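You operate a simulated robot arm through the tools that you are given. There is no shell and no other tool. Be economical: measure what you need, move in short steps, check, and stop when the job is done.

The job below is to be done with a simulated two-armed robot. You get a single attempt, and the scene is never put back.

## Task
Pick up the lot two hundred seventy pouch with one hand, pass it to the other hand and put it on the top of the wide table. Take the yellow cup and put it on top of the chaff pan. Fetch the orange weight and stand it on the hopper side of the island bench. Take the strap buckle and put it on the top of the slatted board. Put the black pestle on top of the red shallow cup. Fetch the clear box from the meter end of the sorting table and set it on the top of the corner bench. Put the brass nozzle on the open part of the sorting table away on the top of the wide table. Do these in any order. Set down upright: orange weight, strap buckle, clear box.
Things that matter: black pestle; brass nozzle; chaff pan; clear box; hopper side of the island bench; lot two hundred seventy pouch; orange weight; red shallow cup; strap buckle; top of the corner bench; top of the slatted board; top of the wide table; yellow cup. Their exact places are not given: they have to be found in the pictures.

The check looks at the end state, three seconds after you hand in, the way a careful person would. Anything else that was tipped, shoved, dropped, spilled or broken makes it a failure.

## Robot
Two 7-joint arms with two-finger parallel grippers on one trunk, on a base that drives. Base frame: it is fixed to the floor where the robot stands at the start and does not move with it; the origin is under the middle of the robot, x ahead of it, y to its left, z up. Units: m, degrees, N and s.
The left shoulder is at the start at [0.069, 0.182, 1.111], the right one opposite. With the tool pointing down near the work surface each hand reaches from about 0.28 to 0.74 m from the robot's upright axis, wherever it stands, measured 20 degrees to its own side. Places, roughly: black pestle (4x4x15 cm) [-2.5, -5.6, 1]; brass nozzle (4x4x9 cm) [-5.5, -5.7, 0.9]; chaff pan (26x20x5 cm) [-5.9, -5.6, 0.9]; clear box (13x9x10 cm) [-4, -5.6, 0.9]; hopper side of the island bench [-4.8, -3.5, 0.9]; lot two hundred seventy pouch [0.5, 0.25, 1]; orange weight [-6.25, -5.5, 1]; red shallow cup [-5.25, -5.75, 1]; strap buckle (5x4x8 cm) [-1.4, -1.5, 0.8]; top of the corner bench [0.2, -5.7, 0.9]; top of the slatted board (18x12 cm) [0.3, 3.2, 0.92]; top of the wide table [-3.5, 0.7, 0.9]; yellow cup (10x18x8 cm) [-7.2, -3.4, 0.9]. Payload 3.91 kg a hand.
The tool frame of a hand sits at the grasp point between the pads (the TCP): z along the fingers, y along the line on which they close. The tips reach 0.03 m beyond it. Largest opening 0.11 m; finger width 0.02, thickness 0.01; the body of the gripper, 0.048 by 0.112 m, starts 0.055 m behind the TCP.
Orientation is that of the tool frame in the base frame, as a unit quaternion [x, y, z, w]. With the fingers straight down and closing along the base's y, the tool's x points along the base's -x, its y along +y and its z along -z.

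## Interface
- The arms move only by the tool play_rows. It takes "left_series", "right_series" or both (then of equal length, played together; a hand with none holds still); each is a list of rows, each a list of 7 numbers: the gripper command, from -1 (shut) to 1 (fully open), values between in proportion, then the shift along the tool's x, y, z in m, then the turn, a rotation vector about the tool's x, y, z in degrees. In form: [[jaw, tx, ty, tz, rx, ry, rz], ...]. A call has 1 to 10 rows; each row is the pose to reach, as a shift and turn from the pose commanded when the call began, along the tool's axes at that moment. Each row takes 0.2 s and may step no farther than 0.05 m and 8.6 degrees from the row before; otherwise, or with a gripper value out of range, the whole call is refused. A pose out of reach is approached as far as the arm can. The call stops where the force on the tool passes 40 N (or 10 N more than at its start, if that is more) or the arm is blocked; 0.2 s more then pass. The fingers move at their own pace (about 0.072 m/s each) and stop on an object; they squeeze with about 31 N. The grip force told is the motor's: it shows also when the fingers shut on nothing. Time passes only in rows, and 0.2 s behind the last, so rows that repeat a pose let the fingers close. It gives the time, the measured TCP pose, the force on the tool (base axes), the opening and the grip force at its end, in the units of the frame above (readings bear some noise), with the torque about the TCP (base axes, N m) and any sound that the robot's microphone picked up, and new pictures: "pictures" is both (left out), scene, wrist or none (wrist: the cameras of the hands that moved).
- Cameras (640 x 400 px; columns grow to the right, rows downward): "scene" is now at [0.2085, 0.0161, 1.3125]; the picture's right is [0.36, -0.93, 0.00], its down [-0.49, -0.19, -0.85] and it looks along [0.79, 0.31, -0.53] (base axes); focal length 214 px, centre (320, 200). "left" rides on the left gripper at [0.072, -0.017, -0.103] in its tool frame; the picture's right is [0.23, 0.97, 0.00], its down [-0.76, 0.18, -0.62] and it looks along [-0.61, 0.14, 0.78] (tool axes); focal length 222 px, centre (320, 200). "right" rides on the right gripper at [0.073, 0.017, -0.103] in its tool frame; the picture's right is [-0.23, 0.97, 0.00], its down [-0.76, -0.18, -0.62] and it looks along [-0.61, -0.14, 0.78] (tool axes); focal length 222 px, centre (320, 200).
- move_column(by): slides the trunk up (or, below 0, down) by that many m; the arms and the scene camera ride with it, the base frame stays. It gives what a move gives, with no picture.
- steer(legs): drives the robot by 1 to 6 legs, each [ahead, left, turn to the left] in m, m and degrees, along the robot's own axes; the way and the turn of a leg run together, so that a leg with both is an arc; at most 1.5 m and 180 degrees a leg. The arms and the cameras ride along, it lands a little off, and it stops where it bumps. It gives what a move gives, and a new picture of the scene camera.
- head_to(pan, tilt): turns the head with the scene camera to pan (to the left, within 80 degrees either way) and tilt (down, from -29 to 69), counted from straight ahead of the robot. It gives what a move gives, and a new picture of the scene camera.
- pixel_to_xyz(camera, pixels): for up to 12 pixels [column, row] of the newest picture of that camera ("zoom" is the newest enlarged one), the place [x, y, z] in the base frame of the surface seen there, good to about 0.002 m, but the place of the scene camera against the robot may be out by one fixed shift of up to 0.018 m in any direction. No time passes.
- close_up(camera, box): a new picture of the part [left, top, right, bottom] of that camera's present view, enlarged. No time passes.
- finish_job(): hands the job in; it is judged then, once.

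Go step by step. Measure first, check grasps and placings, and put right what went wrong. The budget is 145 turns and 260 pictures, counting those below and the enlarged ones. Unless the task says otherwise, let go and move clear before handing in, and close with one line.

The tools are called after "Emit:" by a JSON object that holds its "method" and its "body". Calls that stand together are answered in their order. play_rows: Moves the arms, as the interface text tells. Its arguments: {"type":"object","properties":{"left_series":{"type":"array","items":{"type":"array","items":{"type":"number"}}},"right_series":{"type":"array","items":{"type":"array","items":{"type":"number"}}},"pictures":{"type":"string","enum":["both","scene","wrist","none"]}},"required":[]} The other tools are called the same way: move_column (by) slides the trunk up or down; steer (legs) drives the base; head_to (pan, tilt) turns the head that bears the scene camera; pixel_to_xyz (camera, pixels) gives the place of the surface under pixels of a picture; close_up (camera, box) takes an enlarged picture of a part of a camera's view; finish_job () hands the job in.

At the start:

```text
t: 0.0
left_position: [0.2722, 0.2449, 1.241]
left_tcp_rot: [0.0, 1.0, 0.001, 0.0]
left_contact_force: [-0.1, 0.1, -0.8]
left_wrist_torque: [0.01, 0.01, 0.02]
left_width: 0.11
left_grasp_force: 0.1
right_position: [0.2945, -0.0488, 1.1125]
right_tcp_rot: [0.0, 1.0, 0.0, 0.001]
right_contact_force: [0.6, -0.6, 0.2]
right_wrist_torque: [0.0, -0.02, -0.01]
right_width: 0.1103
right_grasp_force: 0.0
trunk travel left (down, up): [-0.375, 0.139]
robot x, y, heading: [0.0004, -0.0007, 0.1]
head pan, tilt: [21.2, 32.0]
```

scene: 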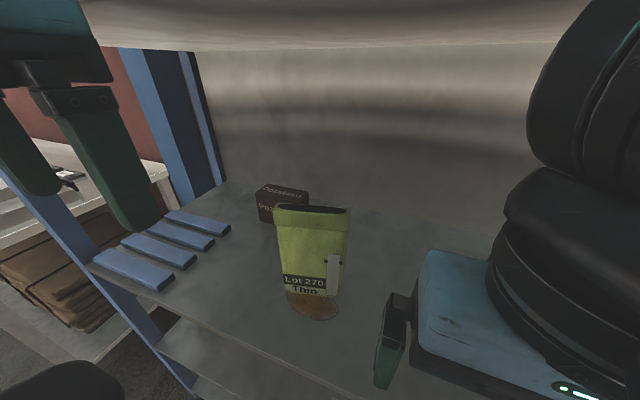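
right: 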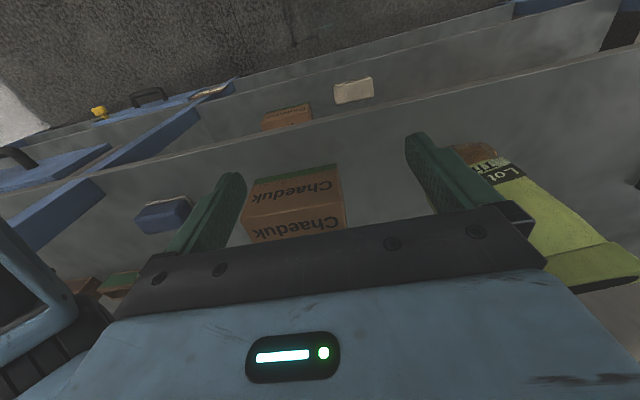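
left: 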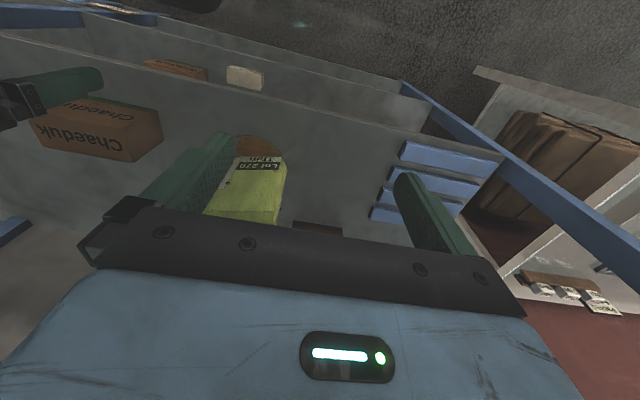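

The scene picture shows the Lot 270 pouch standing on a shelf (columns 275-350, rows 205-300), near the left hand. I'll measure it and the shelf first.

Emit:
{"method": "pixel_to_xyz", "body": {"camera": "scene", "pixels": [[280, 210], [347, 212], [312, 212], [285, 285], [335, 297], [312, 250], [312, 312], [270, 200], [300, 215], [240, 270], [380, 260], [320, 40]]}}

Emit:
{"method": "close_up", "body": {"camera": "scene", "box": [220, 160, 420, 330]}}

Emit:
{"method": "pixel_to_xyz", "body": {"camera": "left", "pixels": [[245, 190], [220, 210], [275, 215], [260, 145], [245, 165], [280, 165], [340, 150], [100, 130]]}}

```text
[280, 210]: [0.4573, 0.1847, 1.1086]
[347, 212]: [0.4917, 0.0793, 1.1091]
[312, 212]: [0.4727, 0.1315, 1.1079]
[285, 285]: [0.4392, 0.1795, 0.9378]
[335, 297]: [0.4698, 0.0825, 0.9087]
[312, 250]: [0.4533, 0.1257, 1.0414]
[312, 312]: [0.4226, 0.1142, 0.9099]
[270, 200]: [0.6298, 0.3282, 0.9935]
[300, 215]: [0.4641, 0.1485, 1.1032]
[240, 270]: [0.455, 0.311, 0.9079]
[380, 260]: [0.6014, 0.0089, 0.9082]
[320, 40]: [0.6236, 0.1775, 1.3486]
```

```text
2.35 times, centred on (320, 245) of scene
```

zoom: 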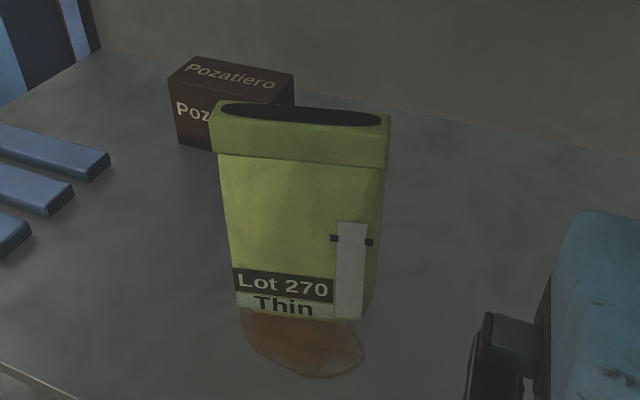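

```text
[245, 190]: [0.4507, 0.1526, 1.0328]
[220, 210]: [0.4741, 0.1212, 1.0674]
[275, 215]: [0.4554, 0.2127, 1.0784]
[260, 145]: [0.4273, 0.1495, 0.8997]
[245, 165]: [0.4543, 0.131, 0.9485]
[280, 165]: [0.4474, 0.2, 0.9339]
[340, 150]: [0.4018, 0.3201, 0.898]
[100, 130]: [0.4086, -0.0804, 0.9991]
```

The pouch is about 11 cm wide and 20 cm tall with thin front-to-back depth, and something roofs the shelf near row 40. I'll look up and lower to learn the clearances.

Emit:
{"method": "head_to", "body": {"pan": 10, "tilt": -10}}

Emit:
{"method": "pixel_to_xyz", "body": {"camera": "scene", "pixels": [[320, 40], [320, 100], [320, 150], [320, 200], [320, 250], [320, 300], [320, 350], [320, 390], [150, 200], [500, 200], [150, 100], [500, 100]]}}

Emit:
{"method": "pixel_to_xyz", "body": {"camera": "left", "pixels": [[300, 125], [400, 145], [500, 160], [300, 225], [330, 232], [210, 200], [230, 195], [262, 158]]}}

Emit:
{"method": "pixel_to_xyz", "body": {"camera": "right", "pixels": [[500, 170], [530, 220], [590, 250], [550, 270], [620, 285], [480, 150], [300, 190], [170, 215], [350, 130], [550, 80], [490, 165], [520, 165]]}}

```text
t: 1.1
left_position: [0.2711, 0.2452, 1.2418]
left_tcp_rot: [0.0, 1.0, 0.0, 0.0]
left_contact_force: [-0.5, 0.6, 0.1]
left_wrist_torque: [0.02, 0.0, -0.01]
left_width: 0.1101
left_grasp_force: 0.0
right_position: [0.294, -0.0498, 1.1125]
right_tcp_rot: [0.0, 1.0, 0.0, 0.0]
right_contact_force: [-0.1, -0.6, 0.0]
right_wrist_torque: [-0.03, -0.01, -0.01]
right_width: 0.1099
right_grasp_force: 0.1
trunk travel left (down, up): [-0.375, 0.139]
robot x, y, heading: [0.0022, -0.0009, 0.2]
head pan, tilt: [10.0, -10.0]
```

scene: 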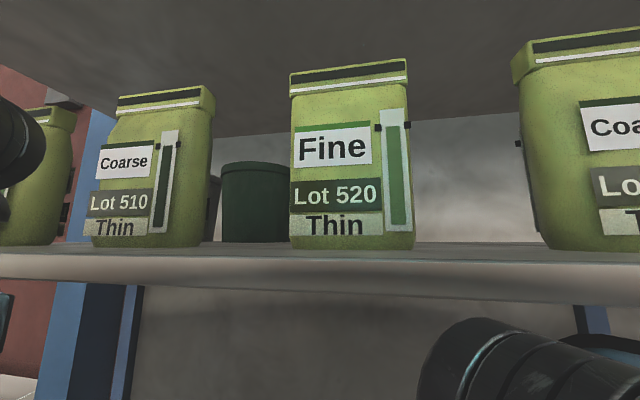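

```text
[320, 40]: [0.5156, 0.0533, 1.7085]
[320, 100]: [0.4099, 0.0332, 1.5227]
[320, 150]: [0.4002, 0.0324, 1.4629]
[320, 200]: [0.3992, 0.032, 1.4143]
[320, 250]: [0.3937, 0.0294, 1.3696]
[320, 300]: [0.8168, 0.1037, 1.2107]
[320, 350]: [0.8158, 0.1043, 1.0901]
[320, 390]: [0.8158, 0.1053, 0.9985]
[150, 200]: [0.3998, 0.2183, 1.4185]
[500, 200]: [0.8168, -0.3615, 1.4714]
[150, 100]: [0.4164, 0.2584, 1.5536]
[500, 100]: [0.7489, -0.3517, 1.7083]
```

```text
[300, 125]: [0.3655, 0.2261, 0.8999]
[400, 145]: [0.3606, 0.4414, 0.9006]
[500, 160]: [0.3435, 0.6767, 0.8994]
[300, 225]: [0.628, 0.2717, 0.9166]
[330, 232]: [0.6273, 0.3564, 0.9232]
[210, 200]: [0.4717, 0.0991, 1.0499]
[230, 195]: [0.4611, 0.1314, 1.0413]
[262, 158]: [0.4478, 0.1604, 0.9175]
```

```text
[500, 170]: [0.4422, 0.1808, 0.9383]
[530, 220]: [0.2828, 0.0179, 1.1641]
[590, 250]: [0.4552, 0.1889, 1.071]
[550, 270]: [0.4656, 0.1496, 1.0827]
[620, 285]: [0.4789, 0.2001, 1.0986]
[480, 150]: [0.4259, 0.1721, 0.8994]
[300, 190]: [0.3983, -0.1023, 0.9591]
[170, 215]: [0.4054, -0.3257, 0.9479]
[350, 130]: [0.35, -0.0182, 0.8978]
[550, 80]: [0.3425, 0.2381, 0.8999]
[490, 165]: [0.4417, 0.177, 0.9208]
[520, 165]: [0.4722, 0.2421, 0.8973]
```

True frame from the wrist cameras: shelf z≈0.90, upper shelf edge around z 1.36 at x≈0.39, pouch centre about (0.485, 0.15). I'll turn the left hand so its fingers point right along the pouch's width, in free air first.

Emit:
{"method": "play_rows", "body": {"left_series": [[1, 0, 0, 0, 4, -5.5, 4], [1, 0, 0, 0, 8, -11, 8], [1, 0, 0, 0, 12, -16.5, 12], [1, 0, 0, 0, 16, -22, 16], [1, 0, 0, 0, 20, -27.5, 20], [1, 0, 0, 0, 24, -33, 24], [1, 0, 0, 0, 28, -38.5, 28]], "pictures": "none"}}

Emit:
{"method": "head_to", "body": {"pan": 20, "tilt": 38}}

```text
t: 2.7
left_position: [0.272, 0.245, 1.2412]
left_tcp_rot: [0.236, 0.885, -0.236, 0.324]
left_contact_force: [0.5, 1.0, 0.3]
left_wrist_torque: [0.0, -0.03, 0.0]
left_width: 0.1099
left_grasp_force: 0.1
right_position: [0.2959, -0.0482, 1.1112]
right_tcp_rot: [0.001, 1.0, -0.001, 0.001]
right_contact_force: [-0.3, 0.5, 0.4]
right_wrist_torque: [0.0, 0.0, -0.01]
right_width: 0.1102
right_grasp_force: 0.1
trunk travel left (down, up): [-0.375, 0.139]
robot x, y, heading: [-0.0016, -0.0022, 0.1]
head pan, tilt: [10.0, -10.0]
```

```text
t: 3.9
left_position: [0.2712, 0.2449, 1.241]
left_tcp_rot: [0.235, 0.887, -0.235, 0.322]
left_contact_force: [-0.3, -0.4, 0.4]
left_wrist_torque: [-0.01, -0.01, -0.02]
left_width: 0.1098
left_grasp_force: 0.0
right_position: [0.2952, -0.0498, 1.1114]
right_tcp_rot: [0.0, 1.0, 0.0, 0.0]
right_contact_force: [-0.7, -0.2, -0.3]
right_wrist_torque: [-0.02, 0.02, -0.02]
right_width: 0.1101
right_grasp_force: 0.2
trunk travel left (down, up): [-0.375, 0.139]
robot x, y, heading: [0.002, 0.0064, -0.1]
head pan, tilt: [20.0, 38.0]
```

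scene: 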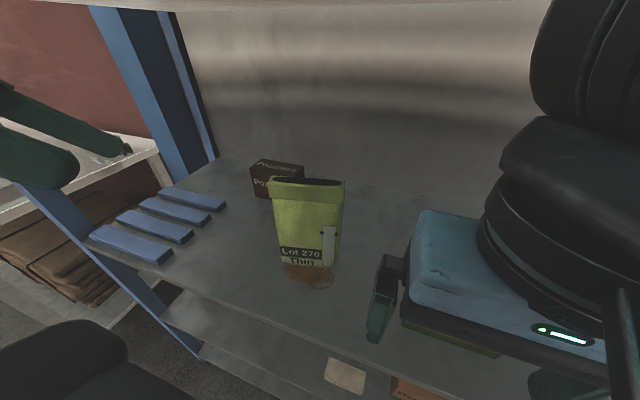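

The rotation runs as planned. I'll finish the second half while shifting the right hand aside, and measure the pouch's rim.

Emit:
{"method": "pixel_to_xyz", "body": {"camera": "scene", "pixels": [[270, 180], [285, 177], [310, 178], [343, 180], [346, 186], [308, 184], [300, 184], [330, 186]]}}

Emit:
{"method": "play_rows", "body": {"left_series": [[1, 0, 0, 0, 4, -5.5, 4], [1, 0, 0, 0, 8, -11, 8], [1, 0, 0, 0, 12, -16.5, 12], [1, 0, 0, 0, 16, -22, 16], [1, 0, 0, 0, 20, -27.5, 20], [1, 0, 0, 0, 24, -33, 24], [1, 0, 0, 0, 28, -38.5, 28]], "right_series": [[1, 0, -0.04, 0, 0, 0, 0], [1, 0, -0.08, 0, 0, 0, 0], [1, 0, -0.12, 0, 0, 0, 0], [1, 0, -0.16, 0, 0, 0, 0], [1, 0, -0.2, 0, 0, 0, 0], [1, 0, -0.2, 0, 0, 0, 0], [1, 0, -0.2, 0, 0, 0, 0]], "pictures": "both"}}

```text
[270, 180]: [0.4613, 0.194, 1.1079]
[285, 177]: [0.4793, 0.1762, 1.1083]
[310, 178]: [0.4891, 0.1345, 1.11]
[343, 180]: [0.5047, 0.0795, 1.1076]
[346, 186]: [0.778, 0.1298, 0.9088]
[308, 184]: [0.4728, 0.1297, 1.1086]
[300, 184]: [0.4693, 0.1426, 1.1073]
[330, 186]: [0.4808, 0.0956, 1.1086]
```

```text
t: 5.0
left_position: [0.269, 0.2725, 1.2378]
left_tcp_rot: [0.347, 0.708, -0.356, 0.5]
left_contact_force: [-0.9, -0.2, 0.7]
left_wrist_torque: [0.0, -0.02, 0.02]
left_width: 0.1099
left_grasp_force: 0.0
right_position: [0.2839, -0.1345, 1.1085]
right_tcp_rot: [-0.155, 0.988, -0.021, -0.012]
right_contact_force: [0.8, -0.7, 0.0]
right_wrist_torque: [0.0, -0.01, 0.02]
right_width: 0.11
right_grasp_force: 0.0
trunk travel left (down, up): [-0.375, 0.139]
robot x, y, heading: [-0.0002, 0.0044, 1.3]
head pan, tilt: [20.0, 38.0]
stopped in row 5 (right hand): the arm was blocked; the commanded pose is now the measured one
```

scene: 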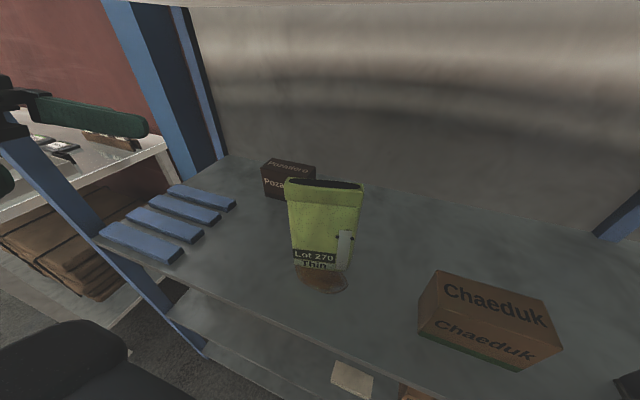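
right: 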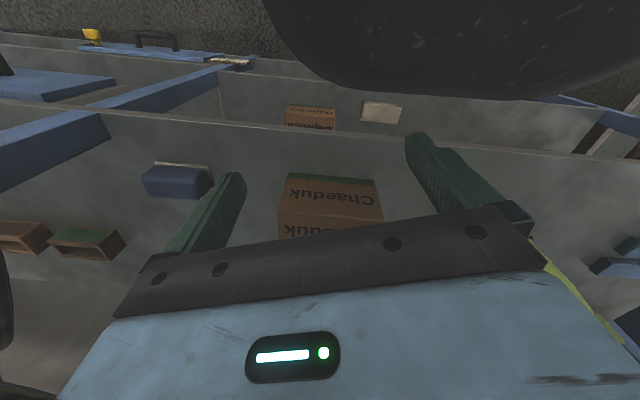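
left: 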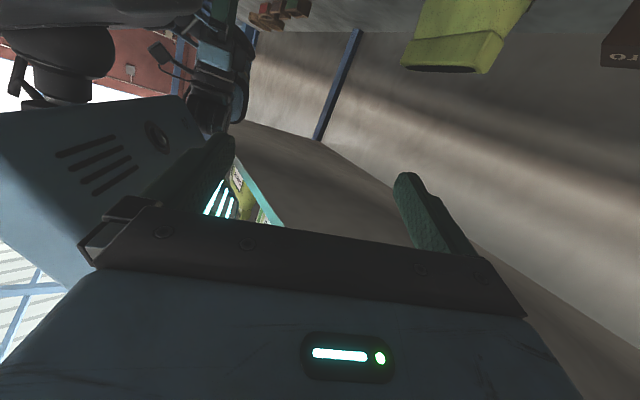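

The right arm met something in row 5 (readings show it twisted about 18°), so I leave it be; the left hand is mostly turned. I'll finish the left turn while moving it forward and down, checking for contact.

Emit:
{"method": "play_rows", "body": {"left_series": [[1, 0.026, 0.0256, 0.0036, 2, -2.75, 2], [1, 0.052, 0.051, 0.007, 4, -5.5, 4], [1, 0.0786, 0.0767, 0.0109, 6, -8.2, 6], [1, 0.0786, 0.0767, 0.0109, 8, -11, 8]], "pictures": "both"}}

Emit:
{"method": "pixel_to_xyz", "body": {"camera": "left", "pixels": [[200, 150], [300, 150]]}}

```text
t: 6.2
left_position: [0.2943, 0.3171, 1.1498]
left_tcp_rot: [0.385, 0.619, -0.388, 0.563]
left_contact_force: [0.0, 0.0, -0.3]
left_wrist_torque: [0.0, -0.01, -0.01]
left_width: 0.1101
left_grasp_force: 0.1
left hand out of reach, approached as far as the arm can: row 4
right_position: [0.2712, -0.1364, 1.1116]
right_tcp_rot: [-0.16, 0.987, -0.022, 0.0]
right_contact_force: [-1.4, 0.1, 0.8]
right_wrist_torque: [-0.02, -0.02, 0.03]
right_width: 0.1102
right_grasp_force: 0.0
trunk travel left (down, up): [-0.375, 0.139]
robot x, y, heading: [-0.0048, 0.004, 2.4]
head pan, tilt: [20.0, 38.0]
stopped in row 4 (left hand): the arm was blocked; the commanded pose is now the measured one
```

scene: 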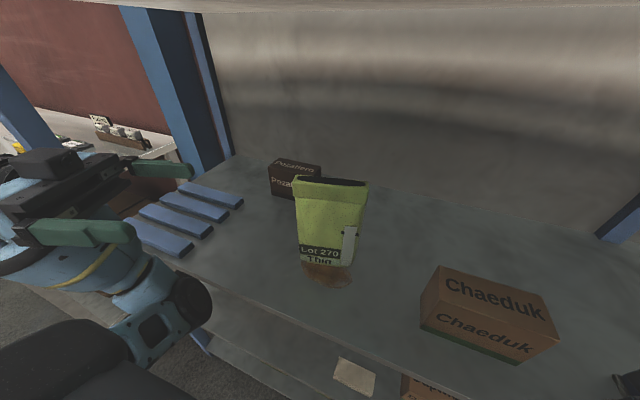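
left: 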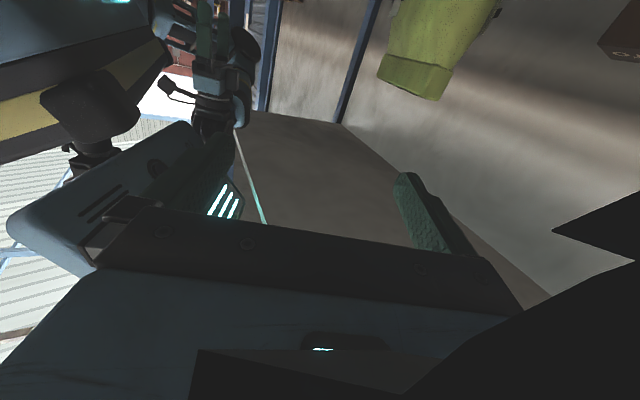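

```text
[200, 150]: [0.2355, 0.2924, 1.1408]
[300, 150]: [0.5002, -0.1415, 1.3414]
```

The left arm ran into a fold limit (its elbow fills the lower right of the wrist view); the robot stands too near the rack. I'll back off about 0.15 m and straighten the heading.

Emit:
{"method": "steer", "body": {"legs": [[-0.15, 0, -2.4]]}}

```text
t: 7.5
left_position: [0.17, 0.2883, 1.151]
left_tcp_rot: [0.401, 0.613, -0.4, 0.551]
left_contact_force: [-0.2, -0.4, 0.3]
left_wrist_torque: [0.0, -0.01, 0.01]
left_width: 0.1101
left_grasp_force: 0.1
right_position: [0.128, -0.1636, 1.1061]
right_tcp_rot: [-0.134, 0.991, -0.014, -0.005]
right_contact_force: [0.1, 0.3, 0.2]
right_wrist_torque: [-0.01, -0.01, 0.01]
right_width: 0.11
right_grasp_force: 0.0
trunk travel left (down, up): [-0.375, 0.139]
robot x, y, heading: [-0.1479, 0.0024, 0.1]
head pan, tilt: [20.0, 38.0]
```

scene: 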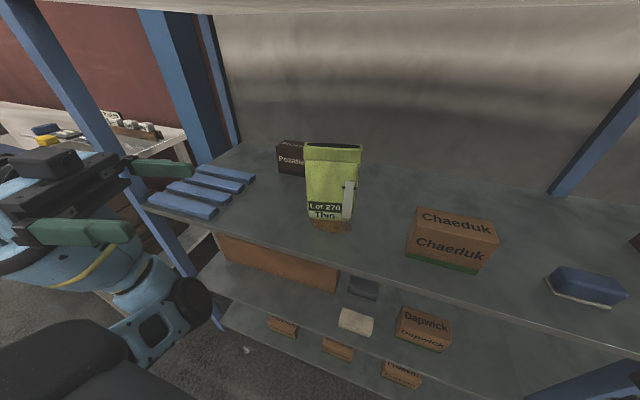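

There is now room and the bay is in view; the pouch is at columns 303-362. I'll measure its rim and the left front post before reaching in.

Emit:
{"method": "close_up", "body": {"camera": "scene", "box": [240, 120, 400, 240]}}

Emit:
{"method": "pixel_to_xyz", "body": {"camera": "scene", "pixels": [[100, 130], [60, 60], [160, 250], [307, 150], [358, 152], [333, 152], [309, 175], [345, 177], [335, 145], [210, 212], [300, 250], [180, 168]]}}

```text
3.33 times, centred on (320, 180) of scene
```

zoom: 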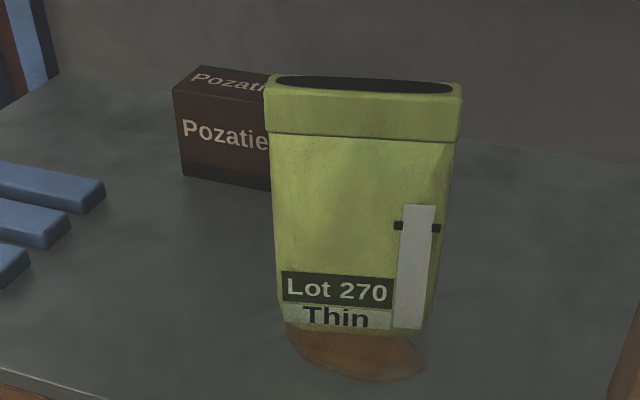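

```text
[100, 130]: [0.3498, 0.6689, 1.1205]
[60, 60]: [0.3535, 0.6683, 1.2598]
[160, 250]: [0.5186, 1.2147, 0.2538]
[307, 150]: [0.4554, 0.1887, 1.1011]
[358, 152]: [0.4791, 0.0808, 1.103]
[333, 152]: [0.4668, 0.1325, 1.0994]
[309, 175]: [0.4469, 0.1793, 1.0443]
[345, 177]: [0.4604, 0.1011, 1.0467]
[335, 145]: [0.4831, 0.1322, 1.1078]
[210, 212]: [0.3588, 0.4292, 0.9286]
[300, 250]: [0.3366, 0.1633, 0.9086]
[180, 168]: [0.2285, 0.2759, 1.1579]
```

Pouch yaw is about 11.5° and its true centre about (0.48, 0.157); the post is at y≈0.67, well clear. I'll carry the left hand into the bay to a pre-grasp left of the pouch and check with the wrist camera.

Emit:
{"method": "play_rows", "body": {"left_series": [[1, 0.016, 0.0395, 0.0106, 1.34, 0, 0], [1, 0.032, 0.079, 0.021, 2.7, 0, 0], [1, 0.048, 0.1185, 0.0317, 4, 0, 0], [1, 0.064, 0.158, 0.0423, 5.4, 0, 0], [1, 0.08, 0.1975, 0.053, 6.7, 0, 0], [1, 0.096, 0.237, 0.0634, 8, 0, 0], [1, 0.1125, 0.2764, 0.074, 9.4, 0, 0], [1, 0.1125, 0.2764, 0.074, 9.4, 0, 0]], "pictures": "both"}}

```text
t: 9.3
left_position: [0.2132, 0.2552, 1.1995]
left_tcp_rot: [0.445, 0.578, -0.45, 0.515]
left_contact_force: [-0.4, 0.3, -0.5]
left_wrist_torque: [-0.01, -0.01, -0.03]
left_width: 0.1101
left_grasp_force: 0.0
left hand out of reach, approached as far as the arm can: row 1, 2, 3, 4, 5, 6, 7, 8
right_position: [0.128, -0.1647, 1.1054]
right_tcp_rot: [-0.134, 0.991, -0.014, -0.006]
right_contact_force: [0.0, -0.1, -0.8]
right_wrist_torque: [0.03, 0.05, 0.01]
right_width: 0.1103
right_grasp_force: 0.0
trunk travel left (down, up): [-0.375, 0.139]
robot x, y, heading: [-0.152, -0.0012, -0.3]
head pan, tilt: [20.0, 38.0]
```

scene: 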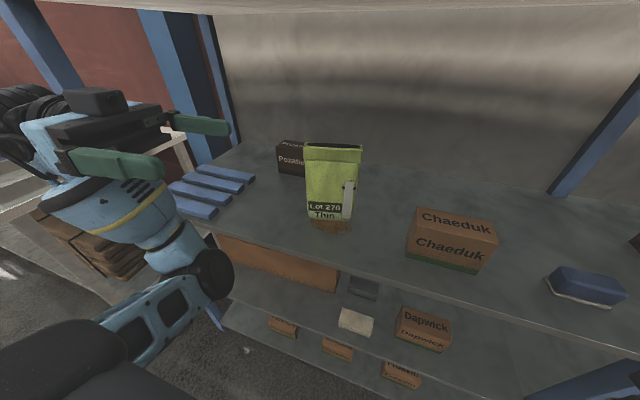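
left: 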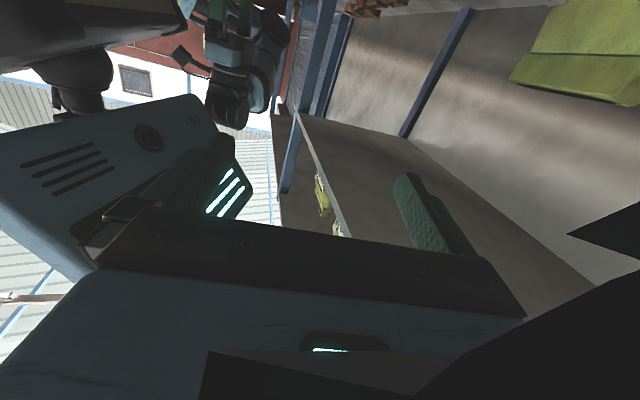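

The side-on wrist pose is beyond this arm. The pouch's body is about 97 mm wide at mid height, so I'll instead take it from the front with fingers pointing forward: yaw the left hand 90° back while moving it a little ahead.

Emit:
{"method": "play_rows", "body": {"left_series": [[1, 0.007, 0.01, 0.0025, -8.5, 0, 0], [1, 0.0145, 0.02, 0.005, -17, 0, 0], [1, 0.022, 0.03, 0.0075, -25.5, 0, 0], [1, 0.029, 0.04, 0.01, -34, 0, 0], [1, 0.036, 0.05, 0.0123, -42.5, 0, 0], [1, 0.043, 0.06, 0.0148, -51, 0, 0], [1, 0.0507, 0.07, 0.0172, -59.5, 0, 0], [1, 0.058, 0.08, 0.0197, -68, 0, 0], [1, 0.065, 0.09, 0.022, -76.5, 0, 0], [1, 0.0724, 0.1028, 0.0246, -85, 0, 0]], "pictures": "both"}}

```text
t: 11.6
left_position: [0.358, 0.2685, 1.1483]
left_tcp_rot: [0.039, 0.732, -0.005, 0.68]
left_contact_force: [0.4, -0.8, -0.2]
left_wrist_torque: [-0.03, -0.01, 0.04]
left_width: 0.1098
left_grasp_force: 0.0
left hand out of reach, approached as far as the arm can: row 1, 2, 3, 4, 5, 6, 7, 8, 9, 10
right_position: [0.1272, -0.1639, 1.1061]
right_tcp_rot: [-0.134, 0.991, -0.014, -0.005]
right_contact_force: [-0.7, 0.2, 0.7]
right_wrist_torque: [0.02, 0.03, -0.02]
right_width: 0.1101
right_grasp_force: 0.1
trunk travel left (down, up): [-0.375, 0.139]
robot x, y, heading: [-0.1522, 0.0052, -0.2]
head pan, tilt: [20.0, 38.0]
```

scene: 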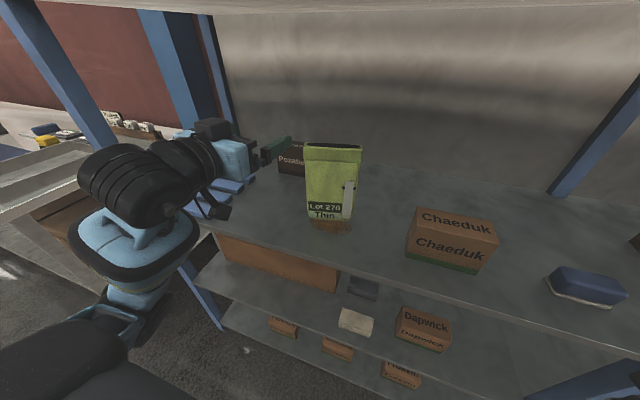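
left: 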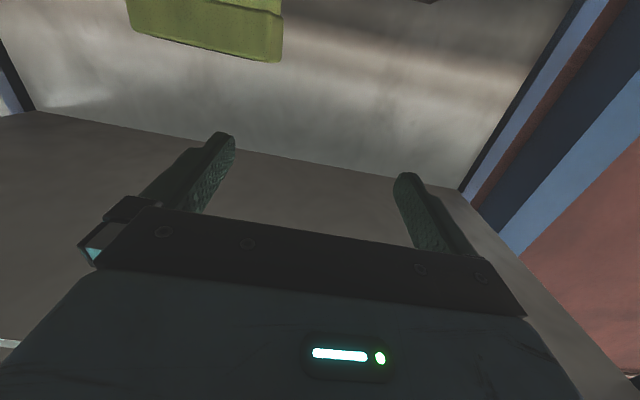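

The left hand now points forward at (0.358, 0.269, 1.148). Since it was reported out of reach, I'll test where the commanded pose stands with a small upward row.

Emit:
{"method": "play_rows", "body": {"left_series": [[1, -0.03, 0, 0, 0, 0, 0], [1, -0.03, 0, 0, 0, 0, 0], [1, -0.03, 0, 0, 0, 0, 0]], "pictures": "none"}}

```text
t: 12.3
left_position: [0.3594, 0.2671, 1.1803]
left_tcp_rot: [0.04, 0.732, -0.005, 0.68]
left_contact_force: [0.0, 0.3, 0.4]
left_wrist_torque: [0.01, 0.0, 0.01]
left_width: 0.1101
left_grasp_force: 0.0
right_position: [0.127, -0.1639, 1.1068]
right_tcp_rot: [-0.134, 0.991, -0.013, -0.005]
right_contact_force: [-0.4, 0.9, -0.1]
right_wrist_torque: [-0.04, 0.0, -0.01]
right_width: 0.11
right_grasp_force: 0.0
trunk travel left (down, up): [-0.375, 0.139]
robot x, y, heading: [-0.1504, 0.0038, -0.4]
head pan, tilt: [20.0, 38.0]
```

Commands re-anchor to the reached pose, good. Now I'll bring the left hand in front of the pouch, yawed to face it and pitched 20° down, at mid height.

Emit:
{"method": "play_rows", "body": {"left_series": [[1, 0.034, -0.0284, 0.005, -3, 3.2, -0.5], [1, 0.069, -0.0568, 0.01, -6, 6.4, -1.1], [1, 0.103, -0.085, 0.015, -9, 9.6, -1.6], [1, 0.138, -0.1136, 0.02, -12, 12.8, -2.2], [1, 0.172, -0.142, 0.025, -15, 16, -2.7], [1, 0.172, -0.142, 0.025, -15, 16, -2.7]], "pictures": "both"}}

```text
t: 13.8
left_position: [0.3638, 0.1326, 0.9973]
left_tcp_rot: [-0.066, 0.815, 0.081, 0.57]
left_contact_force: [0.2, 0.6, -0.3]
left_wrist_torque: [0.01, -0.02, 0.0]
left_width: 0.1101
left_grasp_force: 0.1
right_position: [0.126, -0.1632, 1.1056]
right_tcp_rot: [-0.135, 0.991, -0.014, -0.006]
right_contact_force: [-0.4, 0.6, 1.0]
right_wrist_torque: [-0.03, 0.0, 0.03]
right_width: 0.1101
right_grasp_force: 0.0
trunk travel left (down, up): [-0.375, 0.139]
robot x, y, heading: [-0.1495, 0.0057, -0.1]
head pan, tilt: [20.0, 38.0]
```

scene: 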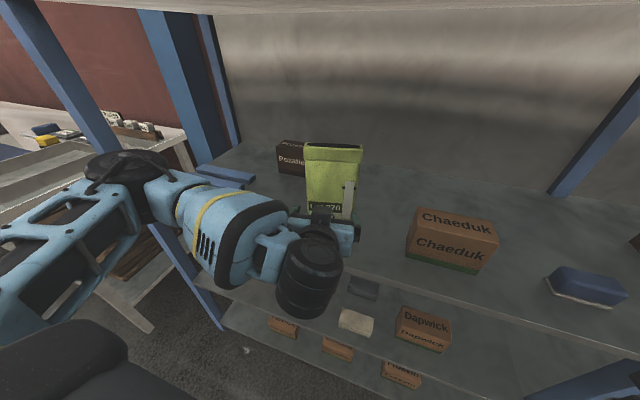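
left: 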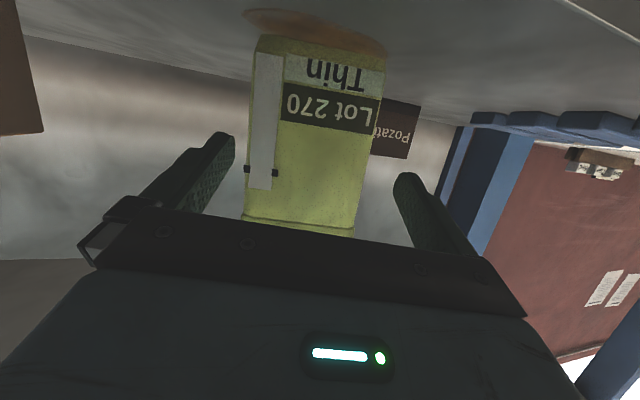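

The wrist view shows the pouch between the two fingers (columns 250-372). I'll measure its edges and face from this camera for alignment.

Emit:
{"method": "pixel_to_xyz", "body": {"camera": "left", "pixels": [[253, 150], [247, 200], [258, 60], [280, 160], [340, 160], [368, 160], [373, 130], [360, 205], [380, 80], [300, 200], [300, 65], [360, 65]]}}

Emit:
{"method": "close_up", "body": {"camera": "left", "box": [200, 0, 440, 240]}}

```text
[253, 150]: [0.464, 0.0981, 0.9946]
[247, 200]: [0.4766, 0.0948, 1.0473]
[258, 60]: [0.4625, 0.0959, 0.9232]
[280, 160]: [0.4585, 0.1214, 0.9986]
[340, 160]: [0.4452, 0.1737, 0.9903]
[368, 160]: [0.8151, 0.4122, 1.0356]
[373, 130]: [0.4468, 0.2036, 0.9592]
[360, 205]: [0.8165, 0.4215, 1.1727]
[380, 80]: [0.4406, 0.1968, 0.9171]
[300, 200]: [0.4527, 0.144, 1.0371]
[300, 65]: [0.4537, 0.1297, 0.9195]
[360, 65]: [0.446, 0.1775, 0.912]
```

```text
1.67 times, centred on (320, 120) of left
```

zoom: 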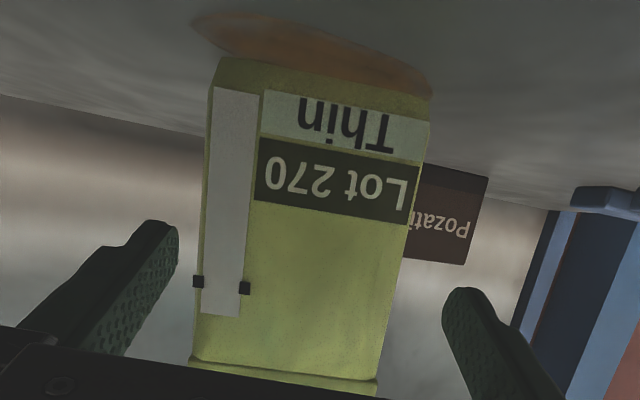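

Measured from this camera, the body is about 10.5-10.7 cm wide — too tight for the 11 cm opening. I need to take it across its thickness from above, so I'll measure the hand's length behind the TCP and the height under the upper shelf.

Emit:
{"method": "pixel_to_xyz", "body": {"camera": "scene", "pixels": [[320, 232], [310, 265], [312, 245], [310, 300], [262, 250], [225, 225], [190, 190], [140, 160], [355, 230], [320, 5], [500, 5], [230, 5]]}}

Emit:
{"method": "close_up", "body": {"camera": "scene", "box": [160, 130, 400, 330]}}

```text
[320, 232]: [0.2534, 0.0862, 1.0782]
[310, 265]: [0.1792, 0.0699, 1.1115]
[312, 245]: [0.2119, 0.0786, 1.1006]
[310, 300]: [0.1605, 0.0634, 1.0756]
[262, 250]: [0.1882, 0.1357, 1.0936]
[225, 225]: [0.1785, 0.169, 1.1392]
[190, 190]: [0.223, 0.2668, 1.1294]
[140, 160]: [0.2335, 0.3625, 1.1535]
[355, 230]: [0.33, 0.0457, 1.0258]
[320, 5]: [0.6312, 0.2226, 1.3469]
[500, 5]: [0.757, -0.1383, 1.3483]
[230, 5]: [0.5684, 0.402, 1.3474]
```

```text
2.00 times, centred on (280, 230) of scene
```

zoom: 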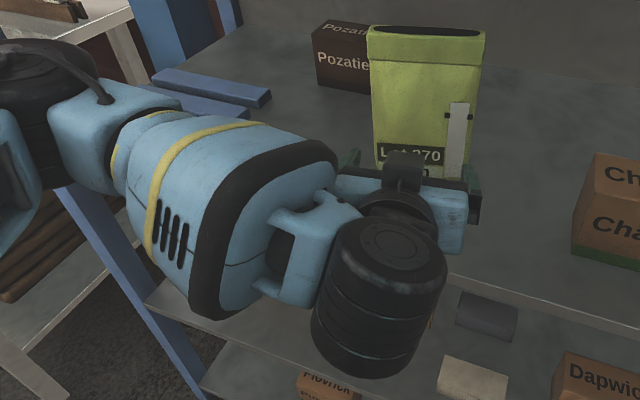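

The wrist stack is about 0.25 m tall above the TCP, too tall upright under the lip (z≈1.31), so I'll lean the hand about 40° to the left and close across the thickness. Retreat first while turning.

Emit:
{"method": "play_rows", "body": {"left_series": [[1, -0.008, 0.015, -0.035, 3, 0.8, 2], [1, -0.02, 0.04, -0.07, 9.5, 2.6, 6.2], [1, -0.04, 0.075, -0.1015, 16, 4.5, 10.5], [1, -0.06, 0.11, -0.1015, 22.8, 6.4, 14.9], [1, -0.0855, 0.15, -0.1015, 29.5, 8.2, 19.3], [1, -0.0855, 0.15, -0.1015, 36.3, 10.1, 23.7], [1, -0.0855, 0.15, -0.1015, 43, 12, 28.1], [1, -0.0855, 0.15, -0.1015, 49.7, 13.9, 32.5], [1, -0.0855, 0.15, -0.1015, 56.4, 15.8, 36.9], [1, -0.0855, 0.15, -0.1015, 63, 17.6, 41.2]], "pictures": "scene"}}

```text
refused: row 3 steps farther than a row can; nothing moved
```

The call was refused for a step 1 mm too long; I'll respace the rows.

Emit:
{"method": "play_rows", "body": {"left_series": [[1, -0.008, 0.015, -0.035, 3, 0.8, 2], [1, -0.02, 0.04, -0.07, 9.5, 2.6, 6.2], [1, -0.038, 0.07, -0.1, 16, 4.5, 10.5], [1, -0.06, 0.11, -0.1015, 22.8, 6.4, 14.9], [1, -0.0855, 0.15, -0.1015, 29.5, 8.2, 19.3], [1, -0.0855, 0.15, -0.1015, 36.3, 10.1, 23.7], [1, -0.0855, 0.15, -0.1015, 43, 12, 28.1], [1, -0.0855, 0.15, -0.1015, 49.7, 13.9, 32.5], [1, -0.0855, 0.15, -0.1015, 56.4, 15.8, 36.9], [1, -0.0855, 0.15, -0.1015, 63, 17.6, 41.2]], "pictures": "scene"}}

```text
t: 15.9
left_position: [0.2542, 0.2141, 1.173]
left_tcp_rot: [0.496, 0.782, -0.166, 0.34]
left_contact_force: [0.1, 0.7, -0.6]
left_wrist_torque: [0.0, -0.02, -0.01]
left_width: 0.1097
left_grasp_force: 0.1
left hand out of reach, approached as far as the arm can: row 2, 3, 4, 5, 6, 9, 10
right_position: [0.1281, -0.1652, 1.1062]
right_tcp_rot: [-0.134, 0.991, -0.015, -0.006]
right_contact_force: [-0.1, -0.2, -0.4]
right_wrist_torque: [-0.01, 0.0, 0.0]
right_width: 0.1102
right_grasp_force: 0.0
trunk travel left (down, up): [-0.375, 0.139]
robot x, y, heading: [-0.1494, 0.006, -0.2]
head pan, tilt: [20.0, 38.0]
```

scene: 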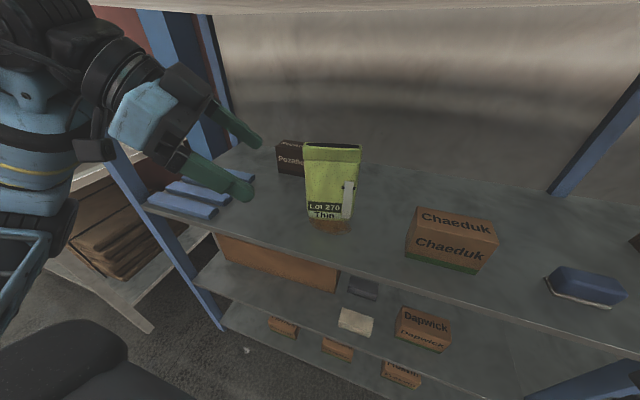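

The hand is nearly in the leaned pose. I'll finish the turn and go to the pre-grasp left of the pouch at z≈1.065.

Emit:
{"method": "play_rows", "body": {"left_series": [[1, 0.0148, 0.0343, 0.0145, 2.3, 0.6, 1.4], [1, 0.0296, 0.0686, 0.029, 4.5, 1.2, 2.8], [1, 0.0443, 0.103, 0.0436, 6.8, 1.8, 4.2], [1, 0.059, 0.137, 0.058, 9, 2.4, 5.6], [1, 0.074, 0.1715, 0.0727, 11.3, 3, 7], [1, 0.0887, 0.2058, 0.0872, 13.5, 3.5, 8.4], [1, 0.0887, 0.2058, 0.0872, 13.5, 3.5, 8.4]], "pictures": "both"}}

```text
t: 17.6
left_position: [0.2361, 0.1735, 1.1509]
left_tcp_rot: [0.595, 0.726, -0.222, 0.264]
left_contact_force: [1.1, 0.5, 0.9]
left_wrist_torque: [0.0, -0.03, -0.05]
left_width: 0.1101
left_grasp_force: 0.0
left hand out of reach, approached as far as the arm can: row 1, 2, 3, 4, 5, 6, 7
right_position: [0.129, -0.1641, 1.1062]
right_tcp_rot: [-0.133, 0.991, -0.014, -0.004]
right_contact_force: [-0.3, -0.6, 0.3]
right_wrist_torque: [-0.01, 0.0, 0.0]
right_width: 0.1098
right_grasp_force: 0.0
trunk travel left (down, up): [-0.375, 0.139]
robot x, y, heading: [-0.1488, 0.001, -0.2]
head pan, tilt: [20.0, 38.0]
```

scene: 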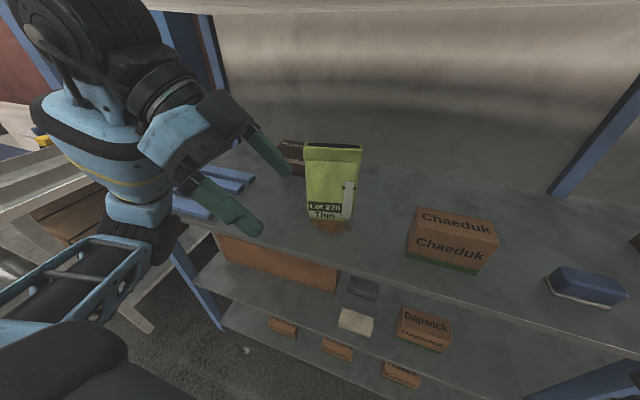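
left: 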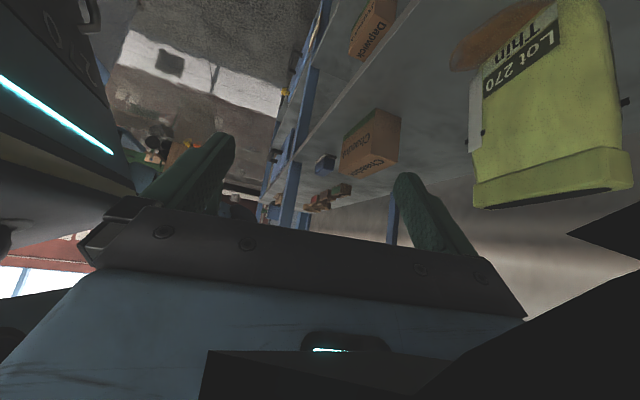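

The arm is again at a wrist limit with the hand rolled this way. I'll try the mirror roll (180° about the finger axis) which gives the same finger geometry.

Emit:
{"method": "play_rows", "body": {"left_series": [[1, 0, 0, 0, 0, 0, -8.5], [1, 0, 0, 0, 0, 0, -17], [1, 0, 0, 0, 0, 0, -25.5], [1, 0, 0, 0, 0, 0, -34], [1, 0, 0, 0, 0, 0, -42.5], [1, 0, 0, 0, 0, 0, -51], [1, 0, 0, 0, 0, 0, -59.5], [1, 0, 0, 0, 0, 0, -68], [1, 0, 0, 0, 0, 0, -76.5], [1, 0, 0, 0, 0, 0, -85]], "pictures": "none"}}

Emit:
{"method": "play_rows", "body": {"left_series": [[1, 0, 0, 0, 0, 0, -8.5], [1, 0, 0, 0, 0, 0, -17], [1, 0, 0, 0, 0, 0, -25.5], [1, 0, 0, 0, 0, 0, -34], [1, 0, 0, 0, 0, 0, -42.5], [1, 0, 0, 0, 0, 0, -51], [1, 0, 0, 0, 0, 0, -59.5], [1, 0, 0, 0, 0, 0, -68], [1, 0, 0, 0, 0, 0, -76.5], [1, 0, 0, 0, 0, 0, -85]], "pictures": "both"}}

```text
t: 19.8
left_position: [0.2358, 0.1697, 1.1544]
left_tcp_rot: [-0.052, 0.937, -0.341, 0.044]
left_contact_force: [0.4, 0.0, 1.1]
left_wrist_torque: [0.01, 0.0, 0.03]
left_width: 0.11
left_grasp_force: 0.1
right_position: [0.1268, -0.1652, 1.1061]
right_tcp_rot: [-0.134, 0.991, -0.014, -0.006]
right_contact_force: [-0.4, -0.4, 0.2]
right_wrist_torque: [0.02, -0.01, 0.02]
right_width: 0.1101
right_grasp_force: 0.2
trunk travel left (down, up): [-0.375, 0.139]
robot x, y, heading: [-0.1502, 0.0034, -0.1]
head pan, tilt: [20.0, 38.0]
```

```text
t: 21.9
left_position: [0.2358, 0.1691, 1.1536]
left_tcp_rot: [0.672, -0.656, 0.281, 0.198]
left_contact_force: [0.0, -0.7, 0.5]
left_wrist_torque: [0.04, 0.02, -0.03]
left_width: 0.11
left_grasp_force: 0.0
right_position: [0.1279, -0.1635, 1.1067]
right_tcp_rot: [-0.134, 0.991, -0.014, -0.005]
right_contact_force: [0.1, -0.4, 0.4]
right_wrist_torque: [0.0, 0.04, -0.01]
right_width: 0.1101
right_grasp_force: 0.1
trunk travel left (down, up): [-0.375, 0.139]
robot x, y, heading: [-0.1525, -0.0002, -0.4]
head pan, tilt: [20.0, 38.0]
```

scene: 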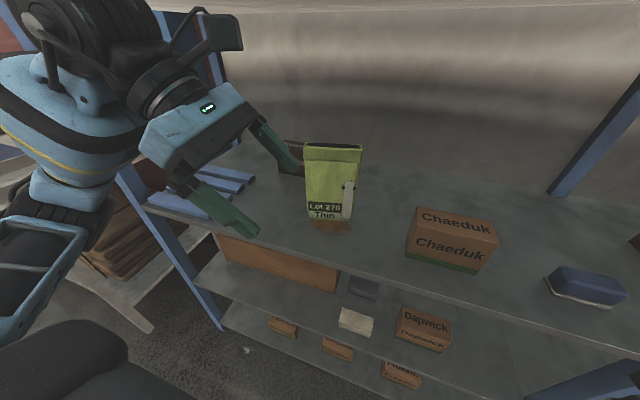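
left: 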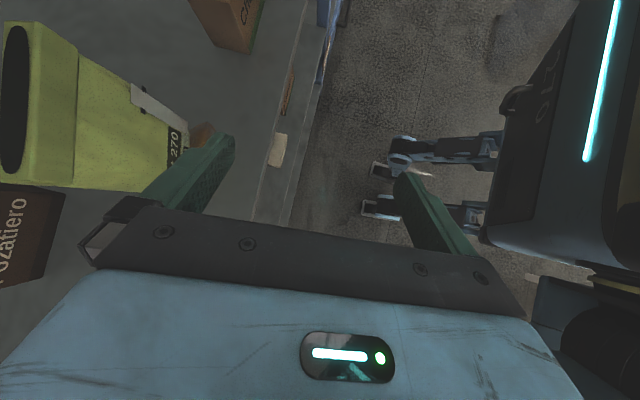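

This roll is reachable. Now I'll go left first, then forward to the pre-grasp beside the pouch.

Emit:
{"method": "play_rows", "body": {"left_series": [[1, -0.0325, -0.0168, -0.0105, 0, 0, -1.2], [1, -0.065, -0.0335, -0.021, 0, 0, -2.5], [1, -0.0975, -0.05, -0.0315, 0, 0, -3.8], [1, -0.13, -0.067, -0.042, 0, 0, -5], [1, -0.1405, -0.1018, -0.0315, 0, 0, -6.2], [1, -0.151, -0.1365, -0.021, 0, 0, -7.5], [1, -0.1615, -0.171, -0.0105, 0, 0, -8.8], [1, -0.172, -0.206, 0, 0.6, 0, -9.9], [1, -0.172, -0.206, 0, 0.6, 0, -9.9]], "pictures": "both"}}

```text
t: 23.9
left_position: [0.4426, 0.3141, 1.0646]
left_tcp_rot: [0.726, -0.596, 0.267, 0.218]
left_contact_force: [-1.0, 0.6, -0.1]
left_wrist_torque: [0.0, 0.01, -0.04]
left_width: 0.1102
left_grasp_force: 0.0
right_position: [0.1267, -0.1648, 1.106]
right_tcp_rot: [-0.134, 0.991, -0.014, -0.006]
right_contact_force: [-0.6, -0.3, -0.6]
right_wrist_torque: [0.0, -0.04, 0.01]
right_width: 0.1103
right_grasp_force: 0.1
trunk travel left (down, up): [-0.375, 0.139]
robot x, y, heading: [-0.1482, 0.0008, -0.1]
head pan, tilt: [20.0, 38.0]
```

scene: 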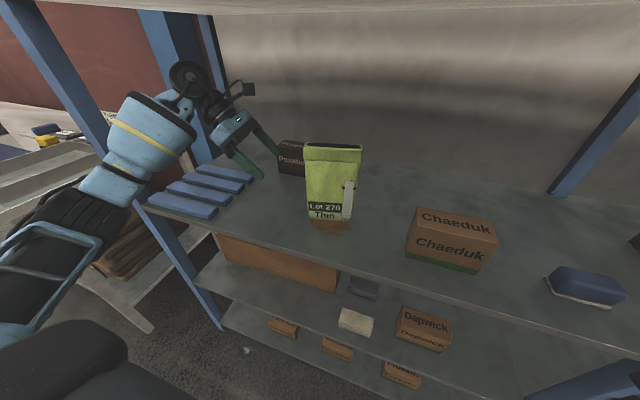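
left: 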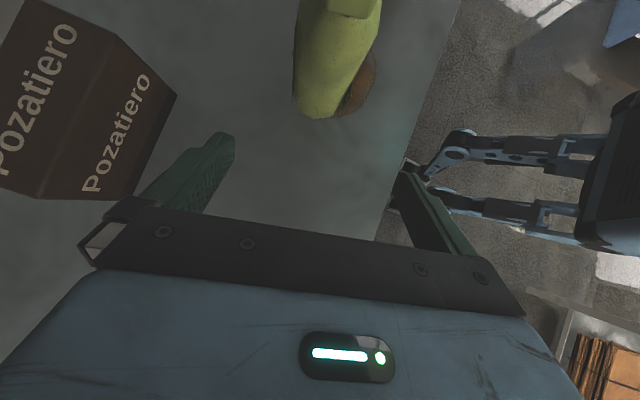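

The pre-grasp is reached exactly; the wrist view shows the pouch's left side (columns 295-380) between the fingers. I'll measure its thickness here.

Emit:
{"method": "pixel_to_xyz", "body": {"camera": "left", "pixels": [[298, 5], [376, 8], [335, 8], [298, 60], [372, 50], [335, 50], [335, 90], [360, 20], [310, 20]]}}

Emit:
{"method": "pixel_to_xyz", "body": {"camera": "scene", "pixels": [[307, 144], [358, 146], [333, 144], [305, 145], [361, 148], [320, 144], [345, 146], [334, 148]]}}

```text
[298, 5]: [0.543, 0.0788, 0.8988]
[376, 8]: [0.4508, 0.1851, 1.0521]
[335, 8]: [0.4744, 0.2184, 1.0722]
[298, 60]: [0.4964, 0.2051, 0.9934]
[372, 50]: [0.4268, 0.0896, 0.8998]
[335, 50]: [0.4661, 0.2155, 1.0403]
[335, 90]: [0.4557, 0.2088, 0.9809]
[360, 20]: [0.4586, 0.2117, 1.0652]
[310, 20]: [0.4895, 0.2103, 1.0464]
```

```text
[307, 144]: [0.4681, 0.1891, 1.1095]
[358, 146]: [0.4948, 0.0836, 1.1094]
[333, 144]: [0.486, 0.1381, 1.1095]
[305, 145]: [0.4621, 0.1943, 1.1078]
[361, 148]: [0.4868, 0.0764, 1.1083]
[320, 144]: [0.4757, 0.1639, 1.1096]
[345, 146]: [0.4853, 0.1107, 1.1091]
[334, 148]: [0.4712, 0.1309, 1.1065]
```

Side centre is at about (0.4735, 0.213) with 5 cm thickness. I'll slide the open fingers over the pouch along its width.

Emit:
{"method": "play_rows", "body": {"left_series": [[1, 0.0022, -0.0103, 0.0006, 0, 0, 0], [1, 0.0285, -0.0105, 0.023, 0, 0, 0], [1, 0.0548, -0.0107, 0.0453, 0, 0, 0], [1, 0.081, -0.011, 0.0677, 0, 0, 0], [1, 0.1074, -0.0112, 0.09, 0, 0, 0], [1, 0.1074, -0.0112, 0.09, 0, 0, 0]], "pictures": "both"}}

```text
t: 25.4
left_position: [0.483, 0.1787, 1.0675]
left_tcp_rot: [0.727, -0.594, 0.268, 0.217]
left_contact_force: [-0.2, 0.4, 0.1]
left_wrist_torque: [-0.03, 0.01, -0.01]
left_width: 0.11
left_grasp_force: 0.0
right_position: [0.127, -0.1644, 1.1055]
right_tcp_rot: [-0.134, 0.991, -0.014, -0.005]
right_contact_force: [0.4, -0.1, -0.2]
right_wrist_torque: [0.02, 0.0, 0.02]
right_width: 0.11
right_grasp_force: 0.0
trunk travel left (down, up): [-0.375, 0.139]
robot x, y, heading: [-0.1513, 0.0028, -0.4]
head pan, tilt: [20.0, 38.0]
```

scene: 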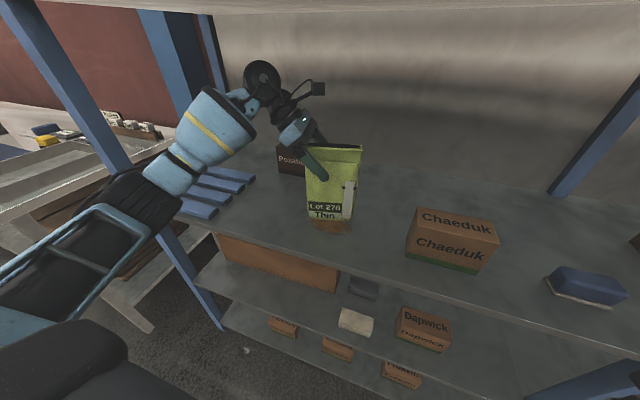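
left: 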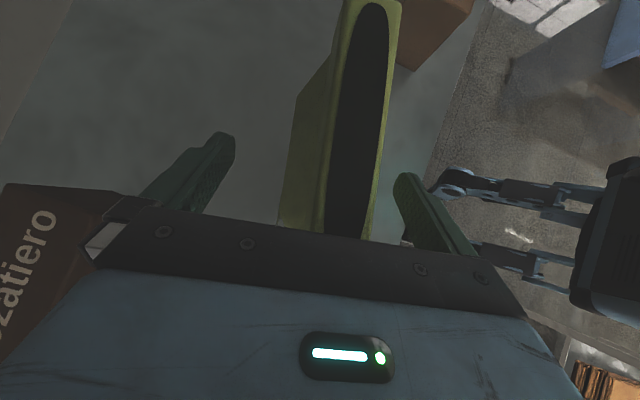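

The pouch sits between the fingers, maybe nearer the front finger. I'll measure the rim to centre before closing.

Emit:
{"method": "pixel_to_xyz", "body": {"camera": "left", "pixels": [[394, 60], [376, 180], [340, 60], [318, 220], [330, 150], [385, 120], [325, 200], [373, 215]]}}

```text
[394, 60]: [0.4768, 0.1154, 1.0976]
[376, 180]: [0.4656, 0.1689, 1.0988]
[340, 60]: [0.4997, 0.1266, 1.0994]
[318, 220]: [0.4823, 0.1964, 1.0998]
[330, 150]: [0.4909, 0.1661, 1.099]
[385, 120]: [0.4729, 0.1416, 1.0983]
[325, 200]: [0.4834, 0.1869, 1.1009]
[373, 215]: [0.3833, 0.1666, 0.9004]
```

The pouch's mid-plane at this y is x≈0.477 versus TCP 0.483, so I'll shift 5 mm and close.

Emit:
{"method": "play_rows", "body": {"left_series": [[1, 0, 0.005, 0, 0, 0, 0], [0.2, 0, 0.005, 0, 0, 0, 0], [-1, 0, 0.005, 0, 0, 0, 0], [-1, 0, 0.005, 0, 0, 0, 0], [-1, 0, 0.005, 0, 0, 0, 0], [-1, 0, 0.005, 0, 0, 0, 0]], "pictures": "wrist"}}

```text
t: 26.8
left_position: [0.4774, 0.1767, 1.0693]
left_tcp_rot: [0.726, -0.595, 0.269, 0.217]
left_contact_force: [-2.4, -0.2, 9.1]
left_wrist_torque: [-0.08, -0.03, 0.0]
left_width: 0.0536
left_grasp_force: 30.7
right_position: [0.1261, -0.1648, 1.1076]
right_tcp_rot: [-0.133, 0.991, -0.014, -0.005]
right_contact_force: [-0.5, 0.1, 0.3]
right_wrist_torque: [-0.01, 0.01, 0.01]
right_width: 0.1099
right_grasp_force: 0.1
trunk travel left (down, up): [-0.375, 0.139]
robot x, y, heading: [-0.1497, 0.0034, -0.4]
head pan, tilt: [20.0, 38.0]
```

left: 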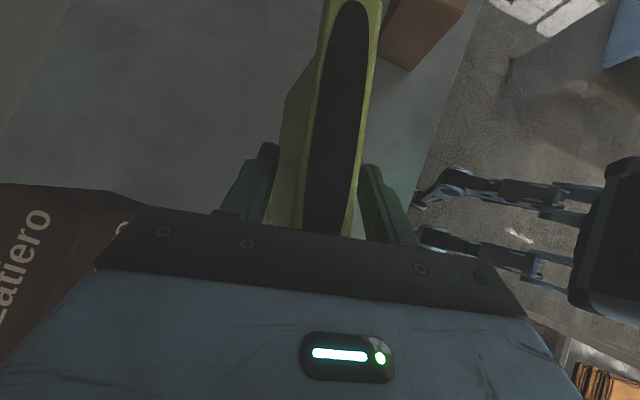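

Held at 53.6 mm width. Lift 15 mm only (lip above), then back the robot out of the bay.

Emit:
{"method": "play_rows", "body": {"left_series": [[-1, 0.005, 0, -0.006, 0, 0, 0], [-1, 0.01, 0, -0.0115, 0, 0, 0], [-1, 0.01, 0, -0.0115, 0, 0, 0]], "pictures": "both"}}

```text
t: 27.6
left_position: [0.4771, 0.178, 1.0831]
left_tcp_rot: [0.727, -0.594, 0.268, 0.217]
left_contact_force: [-1.5, 0.9, 5.3]
left_wrist_torque: [-0.09, 0.07, 0.0]
left_width: 0.0396
left_grasp_force: 31.0
right_position: [0.1255, -0.1646, 1.1067]
right_tcp_rot: [-0.134, 0.991, -0.014, -0.005]
right_contact_force: [-0.1, 0.6, 0.3]
right_wrist_torque: [-0.01, 0.01, 0.0]
right_width: 0.1101
right_grasp_force: 0.0
trunk travel left (down, up): [-0.375, 0.139]
robot x, y, heading: [-0.1543, 0.0022, -0.4]
head pan, tilt: [20.0, 38.0]
```

scene: 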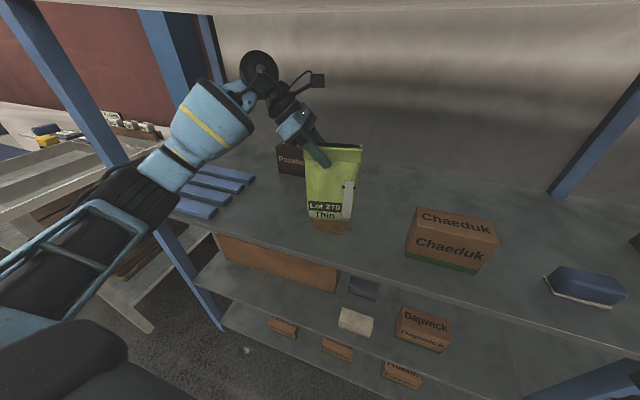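
left: 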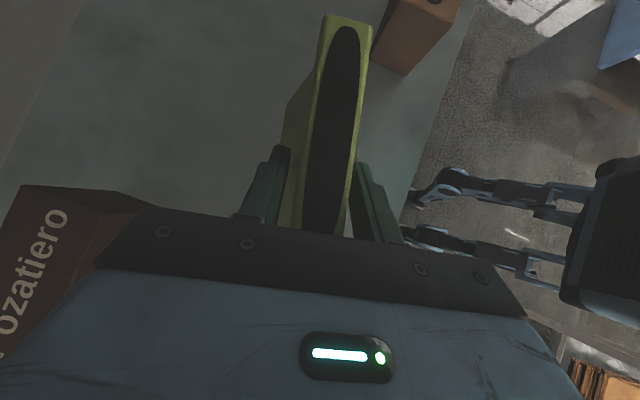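

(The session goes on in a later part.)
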